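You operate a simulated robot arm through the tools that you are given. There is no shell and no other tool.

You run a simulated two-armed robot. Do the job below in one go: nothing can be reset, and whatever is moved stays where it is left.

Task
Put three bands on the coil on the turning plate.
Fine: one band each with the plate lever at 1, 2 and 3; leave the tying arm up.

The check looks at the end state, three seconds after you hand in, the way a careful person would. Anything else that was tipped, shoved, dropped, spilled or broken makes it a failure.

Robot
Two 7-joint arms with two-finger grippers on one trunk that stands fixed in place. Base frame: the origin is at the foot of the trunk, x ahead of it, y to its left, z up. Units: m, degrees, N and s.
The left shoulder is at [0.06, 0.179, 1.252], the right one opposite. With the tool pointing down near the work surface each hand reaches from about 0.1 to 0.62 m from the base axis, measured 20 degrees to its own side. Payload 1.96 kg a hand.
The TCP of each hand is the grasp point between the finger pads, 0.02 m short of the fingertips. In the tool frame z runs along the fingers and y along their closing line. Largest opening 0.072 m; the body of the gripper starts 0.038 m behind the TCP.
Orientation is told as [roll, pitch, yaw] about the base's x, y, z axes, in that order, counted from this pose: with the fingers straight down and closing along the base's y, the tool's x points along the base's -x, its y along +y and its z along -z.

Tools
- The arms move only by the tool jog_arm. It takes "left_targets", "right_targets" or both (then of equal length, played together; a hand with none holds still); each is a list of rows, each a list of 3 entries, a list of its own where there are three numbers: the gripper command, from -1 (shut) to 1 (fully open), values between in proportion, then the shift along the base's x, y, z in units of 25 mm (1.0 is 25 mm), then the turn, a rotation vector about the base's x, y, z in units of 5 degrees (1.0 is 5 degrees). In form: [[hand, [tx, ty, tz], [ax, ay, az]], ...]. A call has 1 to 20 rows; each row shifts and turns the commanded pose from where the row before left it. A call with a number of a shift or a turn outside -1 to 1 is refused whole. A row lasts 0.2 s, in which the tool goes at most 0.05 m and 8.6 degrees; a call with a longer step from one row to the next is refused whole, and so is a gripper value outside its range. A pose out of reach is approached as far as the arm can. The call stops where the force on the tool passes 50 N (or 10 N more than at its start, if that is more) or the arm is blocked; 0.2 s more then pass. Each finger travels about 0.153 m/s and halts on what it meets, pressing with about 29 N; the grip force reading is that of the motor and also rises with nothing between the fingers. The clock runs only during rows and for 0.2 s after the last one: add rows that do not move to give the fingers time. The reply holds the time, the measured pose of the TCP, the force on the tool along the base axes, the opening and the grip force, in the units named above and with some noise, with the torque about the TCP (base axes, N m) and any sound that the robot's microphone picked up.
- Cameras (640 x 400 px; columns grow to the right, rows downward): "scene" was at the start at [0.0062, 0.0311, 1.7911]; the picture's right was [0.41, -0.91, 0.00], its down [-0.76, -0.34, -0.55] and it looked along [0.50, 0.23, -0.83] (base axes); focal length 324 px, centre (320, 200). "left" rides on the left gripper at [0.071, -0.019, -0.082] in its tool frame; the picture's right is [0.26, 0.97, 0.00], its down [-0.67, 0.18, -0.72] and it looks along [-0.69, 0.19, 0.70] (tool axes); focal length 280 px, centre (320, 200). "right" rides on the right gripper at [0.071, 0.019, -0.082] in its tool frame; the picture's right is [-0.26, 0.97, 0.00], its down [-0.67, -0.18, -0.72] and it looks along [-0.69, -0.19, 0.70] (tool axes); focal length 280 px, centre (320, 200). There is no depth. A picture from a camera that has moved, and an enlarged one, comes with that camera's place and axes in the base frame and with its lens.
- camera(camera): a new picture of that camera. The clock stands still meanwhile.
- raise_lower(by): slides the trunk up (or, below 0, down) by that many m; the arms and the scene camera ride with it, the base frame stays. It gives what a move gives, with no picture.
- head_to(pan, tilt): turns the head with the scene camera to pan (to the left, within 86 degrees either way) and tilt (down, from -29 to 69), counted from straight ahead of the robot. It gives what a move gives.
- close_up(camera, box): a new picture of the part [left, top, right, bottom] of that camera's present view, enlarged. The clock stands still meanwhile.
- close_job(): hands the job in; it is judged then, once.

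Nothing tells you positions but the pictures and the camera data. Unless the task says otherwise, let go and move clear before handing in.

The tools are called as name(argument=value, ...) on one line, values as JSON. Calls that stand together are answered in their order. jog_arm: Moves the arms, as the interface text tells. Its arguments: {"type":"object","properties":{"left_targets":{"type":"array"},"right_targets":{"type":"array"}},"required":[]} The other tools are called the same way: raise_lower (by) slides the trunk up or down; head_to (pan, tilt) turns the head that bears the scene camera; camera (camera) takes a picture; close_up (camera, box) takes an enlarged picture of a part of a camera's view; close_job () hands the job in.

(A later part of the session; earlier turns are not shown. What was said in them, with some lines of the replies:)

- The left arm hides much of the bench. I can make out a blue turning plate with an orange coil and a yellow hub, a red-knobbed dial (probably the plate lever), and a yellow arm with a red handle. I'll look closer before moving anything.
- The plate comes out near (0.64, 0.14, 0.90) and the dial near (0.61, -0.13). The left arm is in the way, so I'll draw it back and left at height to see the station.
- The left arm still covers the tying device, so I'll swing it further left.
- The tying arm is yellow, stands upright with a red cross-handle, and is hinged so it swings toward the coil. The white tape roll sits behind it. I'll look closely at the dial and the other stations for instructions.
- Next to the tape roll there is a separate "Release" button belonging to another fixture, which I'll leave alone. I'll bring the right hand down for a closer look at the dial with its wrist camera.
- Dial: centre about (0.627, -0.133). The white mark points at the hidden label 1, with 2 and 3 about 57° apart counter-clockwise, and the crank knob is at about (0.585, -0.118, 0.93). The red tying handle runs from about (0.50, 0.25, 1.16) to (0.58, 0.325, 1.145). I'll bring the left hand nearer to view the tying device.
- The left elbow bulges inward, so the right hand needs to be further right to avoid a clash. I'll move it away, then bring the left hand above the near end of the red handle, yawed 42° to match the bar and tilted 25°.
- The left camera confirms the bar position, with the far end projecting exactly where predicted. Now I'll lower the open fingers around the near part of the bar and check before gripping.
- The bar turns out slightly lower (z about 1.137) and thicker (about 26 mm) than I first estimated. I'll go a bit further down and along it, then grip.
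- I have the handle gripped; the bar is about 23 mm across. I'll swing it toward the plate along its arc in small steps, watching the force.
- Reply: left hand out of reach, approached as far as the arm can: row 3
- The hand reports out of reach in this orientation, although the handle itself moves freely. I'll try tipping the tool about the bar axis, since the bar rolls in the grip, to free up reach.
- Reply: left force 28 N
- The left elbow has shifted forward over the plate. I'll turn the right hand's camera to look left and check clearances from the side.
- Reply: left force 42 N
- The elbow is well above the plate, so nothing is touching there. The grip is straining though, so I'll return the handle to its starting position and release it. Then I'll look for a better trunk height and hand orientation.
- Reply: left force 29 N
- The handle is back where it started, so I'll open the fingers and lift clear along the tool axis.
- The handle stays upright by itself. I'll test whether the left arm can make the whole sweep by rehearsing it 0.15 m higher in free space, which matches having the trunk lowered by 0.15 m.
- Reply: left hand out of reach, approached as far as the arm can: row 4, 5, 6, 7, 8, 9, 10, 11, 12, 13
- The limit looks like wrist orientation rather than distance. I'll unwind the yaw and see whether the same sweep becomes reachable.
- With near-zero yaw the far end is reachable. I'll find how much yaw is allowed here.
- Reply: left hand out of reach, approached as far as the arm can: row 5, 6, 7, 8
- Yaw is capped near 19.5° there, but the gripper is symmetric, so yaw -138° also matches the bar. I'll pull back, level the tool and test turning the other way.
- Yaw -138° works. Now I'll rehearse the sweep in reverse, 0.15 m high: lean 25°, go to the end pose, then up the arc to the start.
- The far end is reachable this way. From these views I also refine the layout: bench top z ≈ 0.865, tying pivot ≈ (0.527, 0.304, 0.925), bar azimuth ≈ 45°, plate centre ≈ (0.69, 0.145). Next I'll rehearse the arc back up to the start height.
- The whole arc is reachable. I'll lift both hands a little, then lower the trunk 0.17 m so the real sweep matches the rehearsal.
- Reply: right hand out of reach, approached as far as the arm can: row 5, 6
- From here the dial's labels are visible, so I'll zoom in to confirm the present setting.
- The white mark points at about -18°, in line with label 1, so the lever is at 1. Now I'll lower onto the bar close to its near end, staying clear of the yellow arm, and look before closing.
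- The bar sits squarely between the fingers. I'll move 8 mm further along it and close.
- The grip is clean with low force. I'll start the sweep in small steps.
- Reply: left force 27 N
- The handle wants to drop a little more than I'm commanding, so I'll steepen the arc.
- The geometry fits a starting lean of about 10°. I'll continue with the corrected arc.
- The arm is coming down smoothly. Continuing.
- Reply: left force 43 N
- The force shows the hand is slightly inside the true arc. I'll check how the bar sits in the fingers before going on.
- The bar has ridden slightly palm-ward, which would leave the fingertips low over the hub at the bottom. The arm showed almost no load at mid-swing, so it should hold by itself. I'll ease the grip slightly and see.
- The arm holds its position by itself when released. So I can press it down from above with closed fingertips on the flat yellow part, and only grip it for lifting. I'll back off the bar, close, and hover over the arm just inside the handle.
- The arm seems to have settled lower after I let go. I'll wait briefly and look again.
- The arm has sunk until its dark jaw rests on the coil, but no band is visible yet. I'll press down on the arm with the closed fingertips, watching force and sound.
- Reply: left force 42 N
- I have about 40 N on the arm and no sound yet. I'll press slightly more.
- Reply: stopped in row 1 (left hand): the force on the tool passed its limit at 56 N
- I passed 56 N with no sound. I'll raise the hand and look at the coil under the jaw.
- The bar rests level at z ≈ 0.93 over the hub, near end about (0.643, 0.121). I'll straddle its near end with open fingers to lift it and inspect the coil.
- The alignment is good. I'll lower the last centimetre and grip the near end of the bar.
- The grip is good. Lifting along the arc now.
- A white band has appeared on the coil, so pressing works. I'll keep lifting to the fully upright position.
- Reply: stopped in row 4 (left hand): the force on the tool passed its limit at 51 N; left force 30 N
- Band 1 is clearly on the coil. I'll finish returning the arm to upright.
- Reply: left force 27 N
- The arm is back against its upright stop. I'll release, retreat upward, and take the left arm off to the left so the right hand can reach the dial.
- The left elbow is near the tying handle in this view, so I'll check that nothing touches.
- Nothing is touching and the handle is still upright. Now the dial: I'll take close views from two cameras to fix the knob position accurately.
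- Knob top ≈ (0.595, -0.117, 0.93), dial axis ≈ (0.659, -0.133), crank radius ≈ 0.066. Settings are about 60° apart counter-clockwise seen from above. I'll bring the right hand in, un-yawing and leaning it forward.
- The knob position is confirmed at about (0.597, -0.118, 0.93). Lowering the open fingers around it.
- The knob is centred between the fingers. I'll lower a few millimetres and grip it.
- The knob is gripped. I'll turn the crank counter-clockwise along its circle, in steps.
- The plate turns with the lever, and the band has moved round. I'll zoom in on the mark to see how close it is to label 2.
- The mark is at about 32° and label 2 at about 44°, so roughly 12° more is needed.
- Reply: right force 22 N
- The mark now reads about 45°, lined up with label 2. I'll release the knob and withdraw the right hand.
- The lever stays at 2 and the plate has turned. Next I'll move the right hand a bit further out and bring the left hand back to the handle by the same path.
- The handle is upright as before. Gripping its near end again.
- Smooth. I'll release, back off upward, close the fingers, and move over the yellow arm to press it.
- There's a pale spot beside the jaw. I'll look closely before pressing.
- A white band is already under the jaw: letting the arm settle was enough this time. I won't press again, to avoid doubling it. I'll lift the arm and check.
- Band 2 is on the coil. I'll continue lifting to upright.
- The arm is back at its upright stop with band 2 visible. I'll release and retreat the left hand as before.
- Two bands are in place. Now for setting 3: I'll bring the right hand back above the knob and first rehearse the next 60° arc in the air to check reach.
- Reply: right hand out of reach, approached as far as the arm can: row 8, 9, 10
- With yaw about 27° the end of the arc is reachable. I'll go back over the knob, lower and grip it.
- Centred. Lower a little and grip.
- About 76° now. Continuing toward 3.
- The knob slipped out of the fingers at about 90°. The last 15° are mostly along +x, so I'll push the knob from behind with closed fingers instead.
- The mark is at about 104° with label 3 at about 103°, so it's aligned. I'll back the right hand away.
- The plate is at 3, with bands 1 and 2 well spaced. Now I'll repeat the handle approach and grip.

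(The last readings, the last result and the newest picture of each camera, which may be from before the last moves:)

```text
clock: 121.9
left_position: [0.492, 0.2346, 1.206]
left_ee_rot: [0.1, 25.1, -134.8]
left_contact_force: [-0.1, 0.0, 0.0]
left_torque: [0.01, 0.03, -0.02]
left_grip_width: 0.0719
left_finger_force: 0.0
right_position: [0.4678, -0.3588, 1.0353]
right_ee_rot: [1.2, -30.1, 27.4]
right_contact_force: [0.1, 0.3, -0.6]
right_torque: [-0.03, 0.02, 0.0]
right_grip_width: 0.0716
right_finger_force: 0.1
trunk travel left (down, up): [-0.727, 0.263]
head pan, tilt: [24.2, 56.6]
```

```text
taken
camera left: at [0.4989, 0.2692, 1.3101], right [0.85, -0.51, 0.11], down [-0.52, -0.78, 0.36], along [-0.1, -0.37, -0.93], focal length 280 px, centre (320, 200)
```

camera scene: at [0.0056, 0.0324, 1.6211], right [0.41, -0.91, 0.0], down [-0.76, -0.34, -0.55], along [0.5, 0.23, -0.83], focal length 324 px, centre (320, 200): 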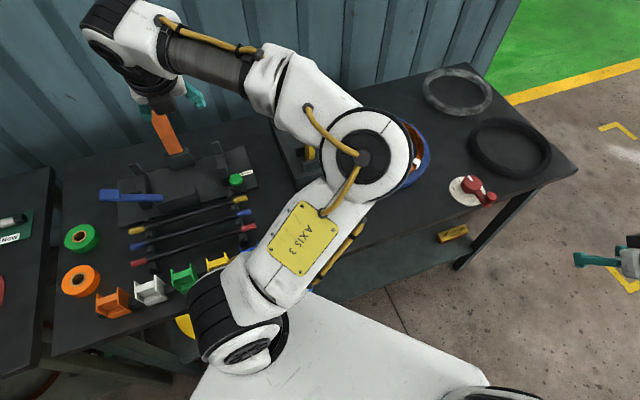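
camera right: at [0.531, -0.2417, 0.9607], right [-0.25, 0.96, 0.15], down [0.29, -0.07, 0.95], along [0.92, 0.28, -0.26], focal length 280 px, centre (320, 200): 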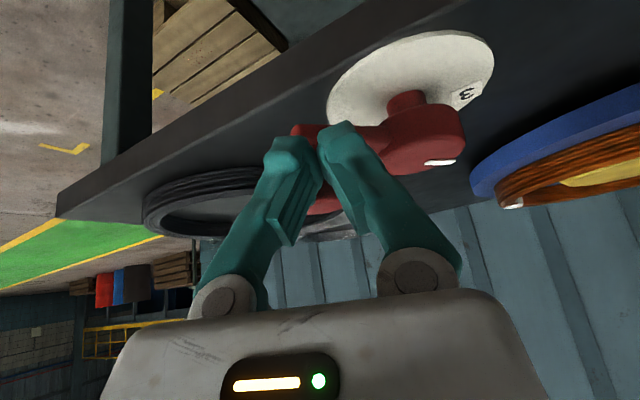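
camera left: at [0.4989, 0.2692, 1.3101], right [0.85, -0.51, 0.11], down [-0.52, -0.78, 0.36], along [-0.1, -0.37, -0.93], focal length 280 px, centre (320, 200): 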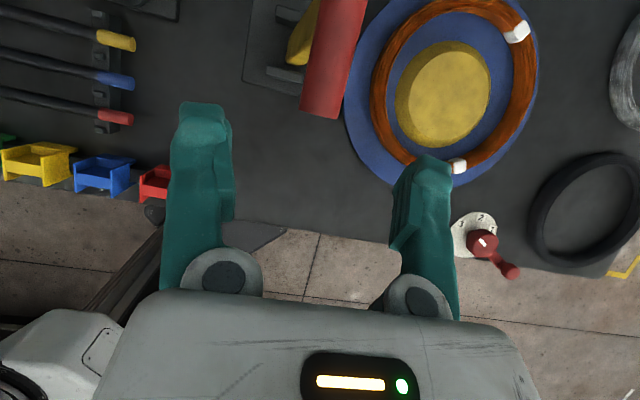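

jog_arm(left_targets=[[1, [0.415, 0.327, -0.8], [0, 0, 0]], [1, [0.415, 0.327, -0.8], [0, 0, 0]], [1, [0.415, 0.327, -0.8], [0, 0, 0]], [1, [0, 0, 0], [0, 0, 0]], [0.1, [0, 0, 0], [0, 0, 0]], [-0.4, [0, 0, 0], [0, 0, 0]], [-0.7, [0, 0, 0], [0, 0, 0]]])

camera(camera="left")

```text
clock: 123.5
left_position: [0.5214, 0.2593, 1.1426]
left_ee_rot: [0.1, 25.3, -134.8]
left_contact_force: [-0.9, -0.6, -3.0]
left_torque: [0.37, -0.37, 0.03]
left_grip_width: 0.0215
left_finger_force: 39.8
right_position: [0.4674, -0.3583, 1.0364]
right_ee_rot: [1.3, -30.2, 27.3]
right_contact_force: [0.7, -0.8, -0.8]
right_torque: [-0.01, 0.02, -0.03]
right_grip_width: 0.0721
right_finger_force: 0.1
trunk travel left (down, up): [-0.727, 0.263]
head pan, tilt: [24.2, 56.6]
```

```text
taken
camera left: at [0.5289, 0.293, 1.2468], right [0.85, -0.51, 0.11], down [-0.52, -0.78, 0.36], along [-0.1, -0.36, -0.93], focal length 280 px, centre (320, 200)
```

left: 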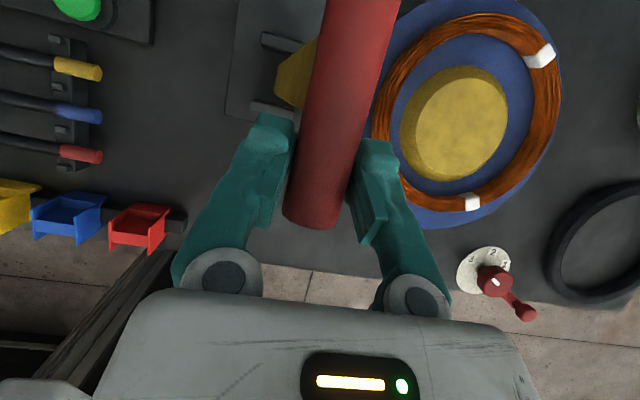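

Gripped. Same downward sweep as last time.

jog_arm(left_targets=[[-0.6, [0.693, -0.693, -0.25], [0, 0, 0]], [-0.6, [0.67, -0.67, -0.36], [0, 0, 0]], [-0.6, [0.636, -0.636, -0.46], [0, 0, 0]], [-0.6, [0.597, -0.597, -0.56], [0, 0, 0]]])

jog_arm(left_targets=[[-0.6, [0.546, -0.546, -0.65], [0, 0, 0]], [-0.6, [0.51, -0.51, -0.73], [0, 0, 0]], [-0.6, [0.45, -0.45, -0.8], [0, 0, 0]]])

jog_arm(left_targets=[[-0.6, [0.38, -0.38, -0.87], [0, 0, 0]], [-0.6, [0.3, -0.3, -0.9], [0, 0, 0]]])

camera(camera="left")

```text
clock: 124.5
left_position: [0.5874, 0.1935, 1.1029]
left_ee_rot: [-0.1, 25.1, -134.6]
left_contact_force: [-5.6, 2.8, -10.1]
left_torque: [0.19, 0.29, -0.01]
left_grip_width: 0.0164
left_finger_force: 39.6
right_position: [0.4672, -0.3568, 1.0364]
right_ee_rot: [1.2, -30.2, 27.3]
right_contact_force: [-0.9, -0.3, 0.0]
right_torque: [-0.03, 0.03, 0.02]
right_grip_width: 0.072
right_finger_force: 0.1
trunk travel left (down, up): [-0.727, 0.263]
head pan, tilt: [24.2, 56.6]
```

```text
clock: 125.3
left_position: [0.6266, 0.1556, 1.0525]
left_ee_rot: [0.4, 25.4, -134.8]
left_contact_force: [-1.7, 1.6, -4.9]
left_torque: [-0.05, 0.04, 0.08]
left_grip_width: 0.0185
left_finger_force: 2.8
right_position: [0.4672, -0.3577, 1.0384]
right_ee_rot: [1.3, -30.2, 27.2]
right_contact_force: [0.0, -0.2, 0.7]
right_torque: [-0.01, 0.0, -0.01]
right_grip_width: 0.0718
right_finger_force: 0.0
trunk travel left (down, up): [-0.727, 0.263]
head pan, tilt: [24.2, 56.6]
```

```text
clock: 125.9
left_position: [0.6427, 0.1392, 1.0059]
left_ee_rot: [0.2, 25.2, -134.8]
left_contact_force: [-1.1, 7.4, -4.5]
left_torque: [0.37, 0.01, -0.01]
left_grip_width: 0.0167
left_finger_force: 40.6
right_position: [0.4682, -0.3566, 1.0368]
right_ee_rot: [1.2, -30.3, 27.3]
right_contact_force: [-0.1, -0.1, 0.0]
right_torque: [0.0, -0.03, -0.01]
right_grip_width: 0.072
right_finger_force: 0.0
trunk travel left (down, up): [-0.727, 0.263]
head pan, tilt: [24.2, 56.6]
```

```text
taken
camera left: at [0.6502, 0.1738, 1.1099], right [0.85, -0.51, 0.11], down [-0.51, -0.78, 0.36], along [-0.1, -0.37, -0.93], focal length 280 px, centre (320, 200)
```

left: 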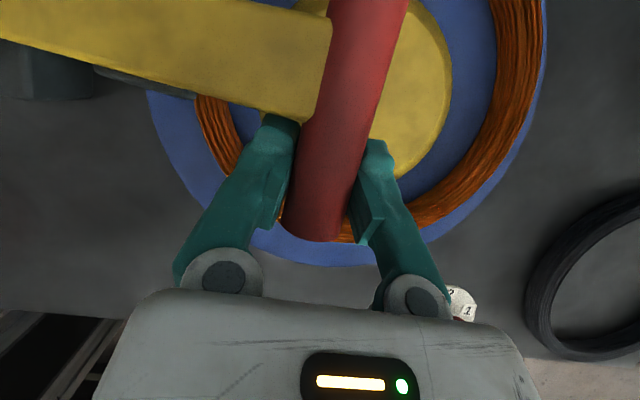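

Now I'll release and let the arm settle onto the coil, as last time, then look.

jog_arm(left_targets=[[0.1, [0, 0, 0], [0, 0, 0]], [0.1, [-0.239, -0.239, 0.725], [0, 0, 0]], [0.1, [-0.239, -0.239, 0.725], [0, 0, 0]], [0.1, [-0.239, -0.239, 0.725], [0, 0, 0]], [0.1, [0, 0, 0], [0, 0, 0]], [0.1, [0, 0, 0], [0, 0, 0]], [0.1, [0, 0, 0], [0, 0, 0]], [0.1, [0, 0, 0], [0, 0, 0]], [0.1, [0, 0, 0], [0, 0, 0]]])

close_up(camera="scene", box=[325, 130, 375, 170])

camera(camera="left")

close_up(camera="scene", box=[270, 90, 430, 210])

```text
clock: 127.9
left_position: [0.6269, 0.1225, 1.061]
left_ee_rot: [0.1, 25.1, -134.9]
left_contact_force: [0.1, -0.5, -0.9]
left_torque: [-0.01, 0.02, 0.0]
left_grip_width: 0.0394
left_finger_force: 0.0
right_position: [0.4667, -0.3571, 1.0367]
right_ee_rot: [1.2, -30.2, 27.3]
right_contact_force: [-0.8, 0.3, -0.5]
right_torque: [-0.02, 0.01, -0.01]
right_grip_width: 0.0722
right_finger_force: 0.0
trunk travel left (down, up): [-0.727, 0.263]
head pan, tilt: [24.2, 56.6]
```

```text
10.00 times, centred on (350, 150) of scene
camera zoom: at [0.0062, 0.0309, 1.6211], right [0.41, -0.91, 0.0], down [-0.76, -0.34, -0.55], along [0.5, 0.23, -0.83], focal length 3238 px, centre (20, 700)
```

zoom: 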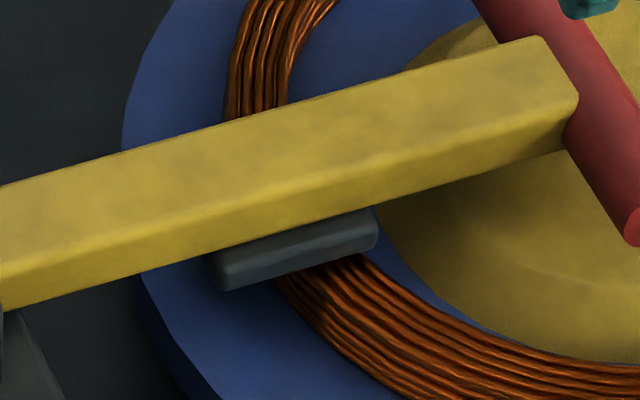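

```text
taken
camera left: at [0.6332, 0.1567, 1.1648], right [0.85, -0.51, 0.11], down [-0.52, -0.78, 0.36], along [-0.1, -0.36, -0.93], focal length 280 px, centre (320, 200)
```

left: 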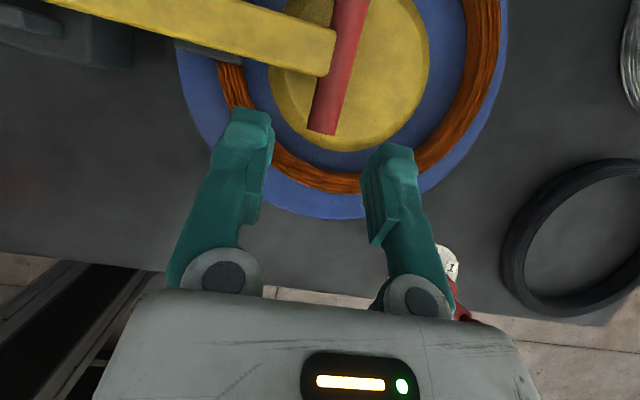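

```text
3.33 times, centred on (350, 150) of scene
camera zoom: at [0.0062, 0.0309, 1.6211], right [0.41, -0.91, 0.0], down [-0.76, -0.34, -0.55], along [0.5, 0.23, -0.83], focal length 1079 px, centre (220, 367)
```

zoom: 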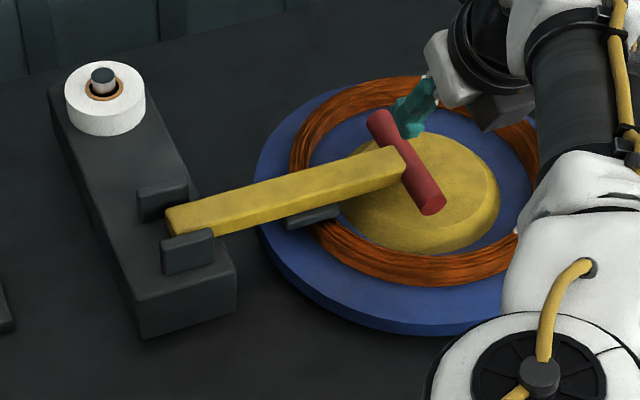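

No band is visible yet this time, but it may be hidden under the jaw. Rather than risk doubling it, I'll grip the bar and lift slightly to check.

jog_arm(left_targets=[[1, [0.93, 0.18, 0], [0, 0, 0]], [1, [0, 0, -0.95], [0, 0, 0]], [1, [0, 0, -0.95], [0, 0, 0]], [1, [0, 0, -0.95], [0, 0, 0]], [1, [0, 0, -0.95], [0, 0, 0]], [1, [0, 0, 0], [0, 0, 0]]])

camera(camera="left")

```text
clock: 129.3
left_position: [0.6485, 0.1262, 0.9645]
left_ee_rot: [0.1, 25.2, -134.8]
left_contact_force: [-0.4, -0.2, -0.7]
left_torque: [0.0, 0.02, -0.04]
left_grip_width: 0.072
left_finger_force: 0.0
right_position: [0.466, -0.3588, 1.0373]
right_ee_rot: [1.2, -30.2, 27.3]
right_contact_force: [-0.3, 1.1, 0.1]
right_torque: [-0.02, 0.0, -0.01]
right_grip_width: 0.0717
right_finger_force: 0.0
trunk travel left (down, up): [-0.727, 0.263]
head pan, tilt: [24.2, 56.6]
```

```text
taken
camera left: at [0.6561, 0.1602, 1.0689], right [0.85, -0.51, 0.11], down [-0.52, -0.78, 0.36], along [-0.1, -0.36, -0.93], focal length 280 px, centre (320, 200)
```

left: 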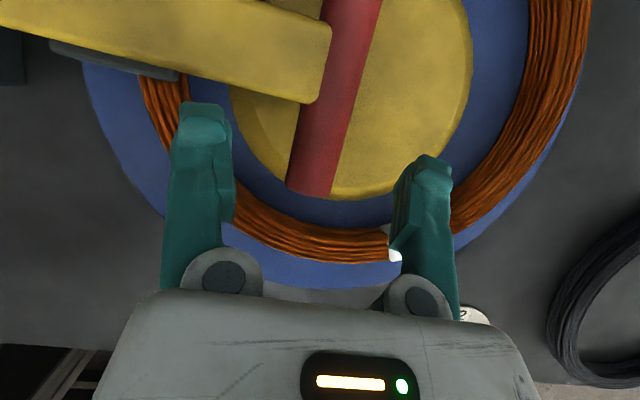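

jog_arm(left_targets=[[1, [0.05, 0, -0.5], [0, 0, 0]], [1, [0.02, 0, -0.4], [0, 0, 0]], [0.1, [0, 0, 0], [0, 0, 0]], [-0.4, [0, 0, 0], [0, 0, 0]], [-0.7, [0, 0, 0], [0, 0, 0]]])

jog_arm(left_targets=[[-0.6, [-0.059, 0.059, 0.99], [0, 0, 0]], [-0.6, [-0.139, 0.139, 0.976], [0, 0, 0]], [-0.6, [-0.218, 0.218, 0.948], [0, 0, 0]]])

close_up(camera="scene", box=[270, 90, 430, 210])

```text
clock: 130.5
left_position: [0.6502, 0.127, 0.9417]
left_ee_rot: [0.2, 25.2, -134.9]
left_contact_force: [-2.2, 0.7, -3.0]
left_torque: [0.26, -0.24, 0.05]
left_grip_width: 0.0226
left_finger_force: 39.7
right_position: [0.467, -0.3563, 1.0366]
right_ee_rot: [1.1, -30.2, 27.3]
right_contact_force: [-0.5, -1.0, 0.2]
right_torque: [-0.01, 0.0, 0.02]
right_grip_width: 0.072
right_finger_force: 0.1
trunk travel left (down, up): [-0.727, 0.263]
head pan, tilt: [24.2, 56.6]
```

```text
clock: 131.3
left_position: [0.6385, 0.1386, 1.0182]
left_ee_rot: [0.0, 25.1, -134.6]
left_contact_force: [-22.7, 9.3, -13.3]
left_torque: [0.18, -0.17, 0.46]
left_grip_width: 0.0205
left_finger_force: 39.9
right_position: [0.4654, -0.3547, 1.038]
right_ee_rot: [1.0, -30.3, 27.4]
right_contact_force: [0.3, 0.8, 0.0]
right_torque: [-0.03, 0.01, -0.03]
right_grip_width: 0.072
right_finger_force: 0.0
trunk travel left (down, up): [-0.727, 0.263]
head pan, tilt: [24.2, 56.6]
```

```text
3.33 times, centred on (350, 150) of scene
camera zoom: at [0.0022, 0.0347, 1.6209], right [0.41, -0.91, 0.0], down [-0.76, -0.34, -0.55], along [0.5, 0.22, -0.83], focal length 1079 px, centre (220, 367)
```

zoom: 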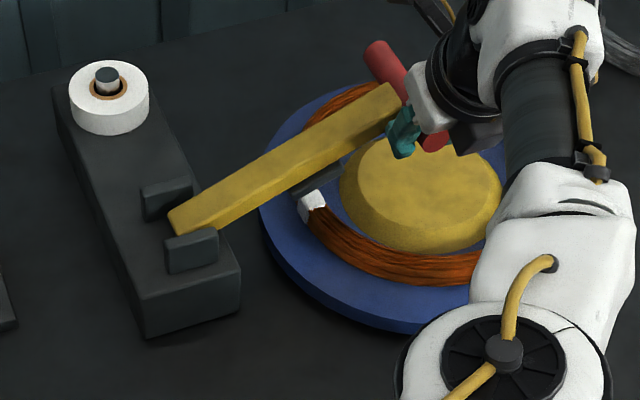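

Band 3 is on the coil as well. I'll lift the arm back to its upright stop.

jog_arm(left_targets=[[-0.6, [-0.33, 0.31, 0.82], [0, 0, 0]], [-0.6, [-0.39, 0.39, 0.78], [0, 0, 0]], [-0.6, [-0.46, 0.46, 0.68], [0, 0, 0]]])

jog_arm(left_targets=[[-0.6, [-0.52, 0.52, 0.6], [0, 0, 0]], [-0.6, [-0.57, 0.57, 0.5], [0, 0, 0]], [-0.6, [-0.61, 0.61, 0.4], [0, 0, 0]]])

```text
clock: 132.1
left_position: [0.6114, 0.165, 1.0743]
left_ee_rot: [0.1, 25.4, -134.9]
left_contact_force: [6.0, 2.3, -1.3]
left_torque: [0.06, -0.07, 0.04]
left_grip_width: 0.0183
left_finger_force: 39.2
right_position: [0.4673, -0.3581, 1.0364]
right_ee_rot: [1.2, -30.1, 27.2]
right_contact_force: [0.3, 0.4, 0.3]
right_torque: [-0.01, 0.02, -0.01]
right_grip_width: 0.0721
right_finger_force: 0.0
trunk travel left (down, up): [-0.727, 0.263]
head pan, tilt: [24.2, 56.6]
```

```text
clock: 132.9
left_position: [0.5678, 0.2094, 1.1123]
left_ee_rot: [0.2, 25.5, -134.8]
left_contact_force: [15.3, -0.5, 20.1]
left_torque: [0.11, -0.09, -0.11]
left_grip_width: 0.0152
left_finger_force: 40.0
right_position: [0.4686, -0.3579, 1.0356]
right_ee_rot: [1.3, -30.2, 27.3]
right_contact_force: [-0.5, 0.2, -0.8]
right_torque: [-0.01, -0.02, 0.03]
right_grip_width: 0.072
right_finger_force: 0.1
trunk travel left (down, up): [-0.727, 0.263]
head pan, tilt: [24.2, 56.6]
```

jog_arm(left_targets=[[-0.6, [-0.6, 0.6, 0.5], [0, 0, 0]], [-0.6, [-0.65, 0.65, 0.36], [0, 0, 0]], [-0.6, [-0.5, 0.5, 0.18], [0, 0, 0]]])

jog_arm(left_targets=[[-0.6, [-0.3, 0.3, 0.06], [0, 0, 0]], [-0.6, [-0.1, 0.1, 0], [0, 0, 0]], [-0.6, [0, 0, 0], [0, 0, 0]]])

close_up(camera="scene", box=[250, 50, 450, 210])

```text
clock: 133.7
left_position: [0.5231, 0.2526, 1.1325]
left_ee_rot: [-0.1, 24.6, -134.9]
left_contact_force: [-13.6, -7.5, -40.5]
left_torque: [-0.24, -0.04, 0.06]
left_grip_width: 0.0158
left_finger_force: 40.3
right_position: [0.468, -0.3566, 1.0355]
right_ee_rot: [1.3, -30.1, 27.3]
right_contact_force: [-0.2, 1.1, -0.2]
right_torque: [-0.01, 0.0, 0.01]
right_grip_width: 0.0718
right_finger_force: 0.1
trunk travel left (down, up): [-0.727, 0.263]
head pan, tilt: [24.2, 56.6]
```

```text
clock: 134.5
left_position: [0.5174, 0.2597, 1.1339]
left_ee_rot: [-0.1, 24.6, -134.9]
left_contact_force: [-9.8, -11.4, -44.8]
left_torque: [-0.35, 0.32, -0.05]
left_grip_width: 0.0161
left_finger_force: 40.7
right_position: [0.4691, -0.3582, 1.0355]
right_ee_rot: [1.3, -30.1, 27.2]
right_contact_force: [1.2, -0.4, -0.4]
right_torque: [0.04, 0.01, 0.02]
right_grip_width: 0.072
right_finger_force: 0.0
trunk travel left (down, up): [-0.727, 0.263]
head pan, tilt: [24.2, 56.6]
```

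```text
2.50 times, centred on (350, 130) of scene
camera zoom: at [0.0101, 0.0311, 1.621], right [0.41, -0.91, 0.0], down [-0.76, -0.34, -0.55], along [0.5, 0.23, -0.84], focal length 810 px, centre (245, 375)
```

zoom: 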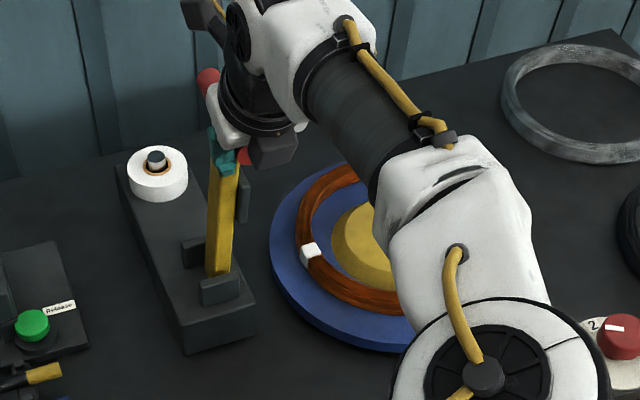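

I'm pulling up a bit too hard, so I'll ease that and push the last bit to the stop.

jog_arm(left_targets=[[-0.6, [0, 0, -0.25], [0, 0, 0]], [-0.6, [-0.15, 0.15, 0], [0, 0, 0]], [-0.6, [0, 0, 0], [0, 0, 0]]])

close_up(camera="scene", box=[250, 50, 450, 210])

```text
clock: 135.3
left_position: [0.5177, 0.2593, 1.1343]
left_ee_rot: [0.0, 25.7, -135.1]
left_contact_force: [33.8, -23.1, 13.1]
left_torque: [0.57, -0.5, -0.43]
left_grip_width: 0.016
left_finger_force: 39.6
right_position: [0.4718, -0.3615, 1.0333]
right_ee_rot: [1.7, -30.1, 27.2]
right_contact_force: [-0.6, 0.2, 0.5]
right_torque: [0.01, 0.0, 0.0]
right_grip_width: 0.0718
right_finger_force: 0.1
trunk travel left (down, up): [-0.727, 0.263]
head pan, tilt: [24.2, 56.6]
```

```text
2.50 times, centred on (350, 130) of scene
camera zoom: at [0.0138, 0.0235, 1.6217], right [0.41, -0.91, -0.01], down [-0.76, -0.34, -0.55], along [0.5, 0.23, -0.84], focal length 810 px, centre (245, 375)
```

zoom: 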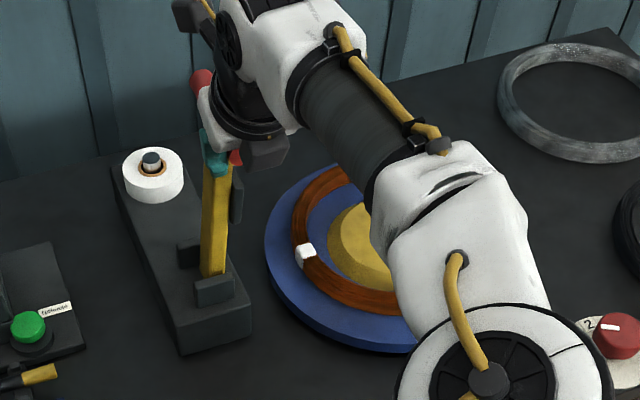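

The arm is firmly against the upright stop. I'll relax the push, release, and retreat as before.

jog_arm(left_targets=[[-0.6, [0.15, -0.15, 0], [0, 0, 0]], [-0.1, [0.02, -0.02, 0], [0, 0, 0]], [1, [0, 0, 0], [0, 0, 0]], [1, [-0.239, -0.239, 0.725], [0, 0, 0]], [1, [-0.239, -0.239, 0.725], [0, 0, 0]], [1, [-0.239, -0.239, 0.725], [0, 0, 0]], [1, [-0.239, -0.239, 0.725], [0, 0, 0]], [1, [-0.3, 0, 1], [0, 0, 0]], [1, [-0.8, 0.9, 0.3], [0, 0, 0]], [1, [-0.8, 0.9, 0.3], [0, 0, 0]], [1, [-0.8, 0.9, 0.2], [0, 0, 0]], [1, [-0.8, 0.9, 0], [0, 0, 0]], [1, [-0.8, 0.9, 0], [0, 0, 0]], [1, [-0.8, 0.9, 0], [0, 0, 0]], [1, [-0.8, 0.9, 0], [0, 0, 0]], [1, [-0.8, 0.9, 0], [0, 0, 0]], [1, [-0.8, 0.9, 0], [0, 0, 0]]])

close_up(camera="left", box=[440, 20, 640, 290])

camera(camera="scene")

camera(camera="right")

```text
clock: 138.9
left_position: [0.3026, 0.4396, 1.2494]
left_ee_rot: [0.1, 25.1, -134.8]
left_contact_force: [-0.2, 0.8, 0.1]
left_torque: [0.0, 0.01, -0.01]
left_grip_width: 0.0723
left_finger_force: 0.0
right_position: [0.4671, -0.3565, 1.0379]
right_ee_rot: [1.2, -30.3, 27.3]
right_contact_force: [0.6, 0.4, 0.6]
right_torque: [0.0, 0.01, 0.0]
right_grip_width: 0.072
right_finger_force: 0.1
trunk travel left (down, up): [-0.727, 0.263]
head pan, tilt: [24.2, 56.6]
```

```text
1.48 times, centred on (540, 155) of left
camera zoom: at [0.3088, 0.4741, 1.3538], right [0.85, -0.51, 0.11], down [-0.52, -0.78, 0.36], along [-0.1, -0.37, -0.93], focal length 415 px, centre (-6, 267)
```

zoom: 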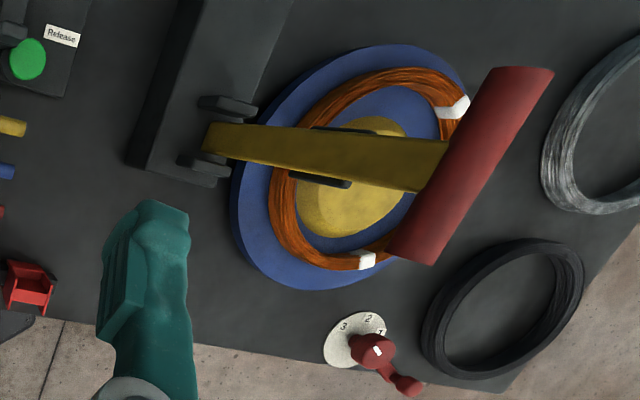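

```text
taken
camera scene: at [0.0056, 0.0321, 1.6211], right [0.41, -0.91, 0.0], down [-0.76, -0.34, -0.55], along [0.5, 0.23, -0.83], focal length 324 px, centre (320, 200)
```

scene: 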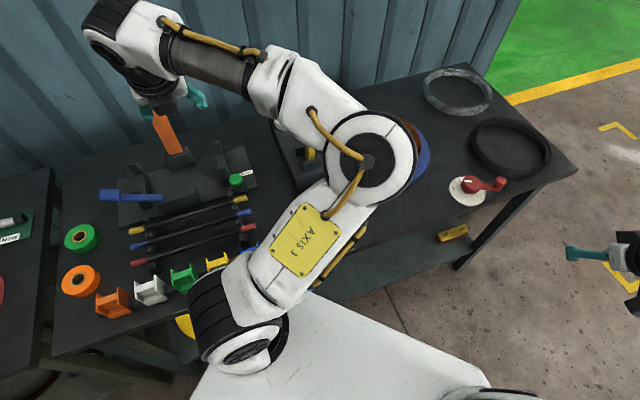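

```text
taken
camera right: at [0.3682, -0.3878, 1.0722], right [-0.25, 0.96, 0.15], down [0.29, -0.07, 0.95], along [0.92, 0.28, -0.26], focal length 280 px, centre (320, 200)
```

right: 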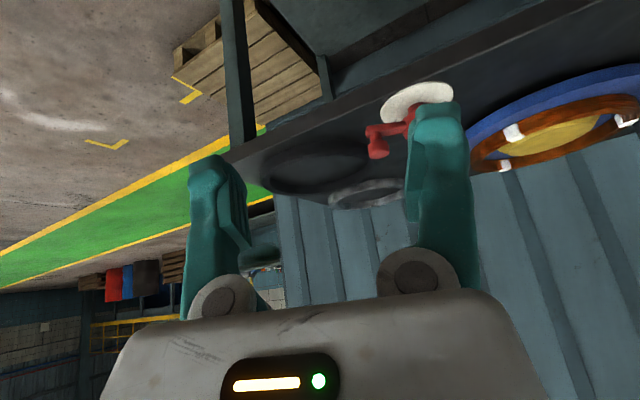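

Three bands are visible from the right camera. I'll take a last close look at the coil and then hand in.

close_up(camera="right", box=[450, 60, 640, 190])

close_up(camera="scene", box=[430, 150, 520, 215])

jog_arm(left_targets=[[1, [0, 0, 0], [0, 0, 0]], [1, [0, 0, 0], [0, 0, 0]], [1, [0, 0, 0], [0, 0, 0]], [1, [0, 0, 0], [0, 0, 0]], [1, [0, 0, 0], [0, 0, 0]], [1, [0, 0, 0], [0, 0, 0]], [1, [0, 0, 0], [0, 0, 0]], [1, [0, 0, 0], [0, 0, 0]], [1, [0, 0, 0], [0, 0, 0]], [1, [0, 0, 0], [0, 0, 0]]])

camera(camera="left")

```text
3.08 times, centred on (545, 125) of right
camera zoom: at [0.3682, -0.3878, 1.0722], right [-0.25, 0.96, 0.15], down [0.29, -0.07, 0.95], along [0.92, 0.28, -0.26], focal length 863 px, centre (-372, 431)
```

zoom: 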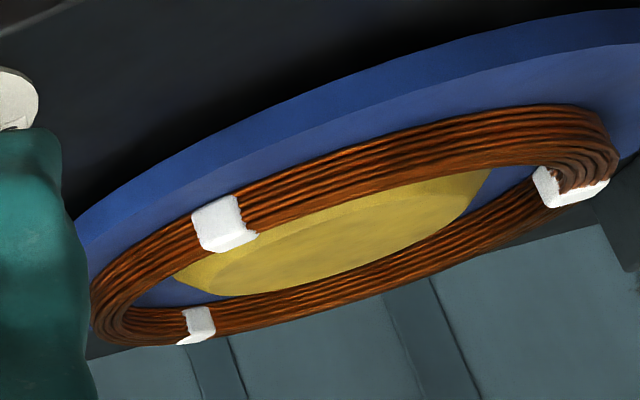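

```text
6.15 times, centred on (475, 182) of scene
camera zoom: at [0.0056, 0.0321, 1.6211], right [0.41, -0.91, 0.0], down [-0.76, -0.34, -0.55], along [0.5, 0.23, -0.83], focal length 1993 px, centre (-634, 308)
```

zoom: 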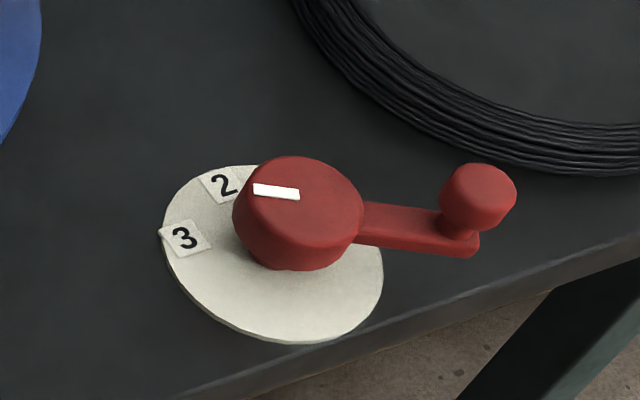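

```text
clock: 141.1
left_position: [0.3019, 0.4386, 1.2511]
left_ee_rot: [0.1, 25.1, -134.7]
left_contact_force: [0.5, -0.4, -0.7]
left_torque: [-0.01, -0.04, -0.03]
left_grip_width: 0.0719
left_finger_force: 0.2
right_position: [0.4666, -0.3575, 1.0373]
right_ee_rot: [1.2, -30.2, 27.3]
right_contact_force: [-0.6, -0.3, -0.3]
right_torque: [0.03, -0.01, 0.02]
right_grip_width: 0.0718
right_finger_force: 0.0
trunk travel left (down, up): [-0.727, 0.263]
head pan, tilt: [24.2, 56.6]
```

```text
taken
camera left: at [0.3095, 0.473, 1.354], right [0.85, -0.51, 0.11], down [-0.52, -0.78, 0.36], along [-0.1, -0.36, -0.93], focal length 280 px, centre (320, 200)
```

left: 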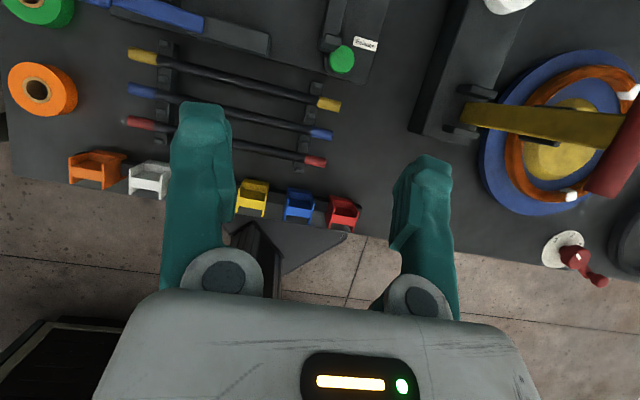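

The coil carries exactly three well-spaced white bands. The tying arm stays upright, the lever is at 3, both hands are clear, and nothing else was disturbed. Handing in.

close_job()

```text
The job is handed in.
```

The coil now carries three white bands, one tied with the plate lever at each of 1, 2 and 3. I have handed the job in; no result came back.

- **Final state:** The tying arm is up against its stop and stayed there after I let go. The lever is at 3, lined up by eye with its label. Both hands are open and clear.
- **First band:** I let the arm settle on the coil and then pressed it once, to just over 50 N. The other two bands tied from the arm settling alone. Each lever position shows a single band.
- **Lever slip:** The knob slipped out of the right fingers on the way from 2 to 3. I finished that turn by pushing it from behind.
- **Rest of the bench:** I saw nothing else tipped, moved or dropped in the last pictures. The trunk is still 0.17 m lower than it started.
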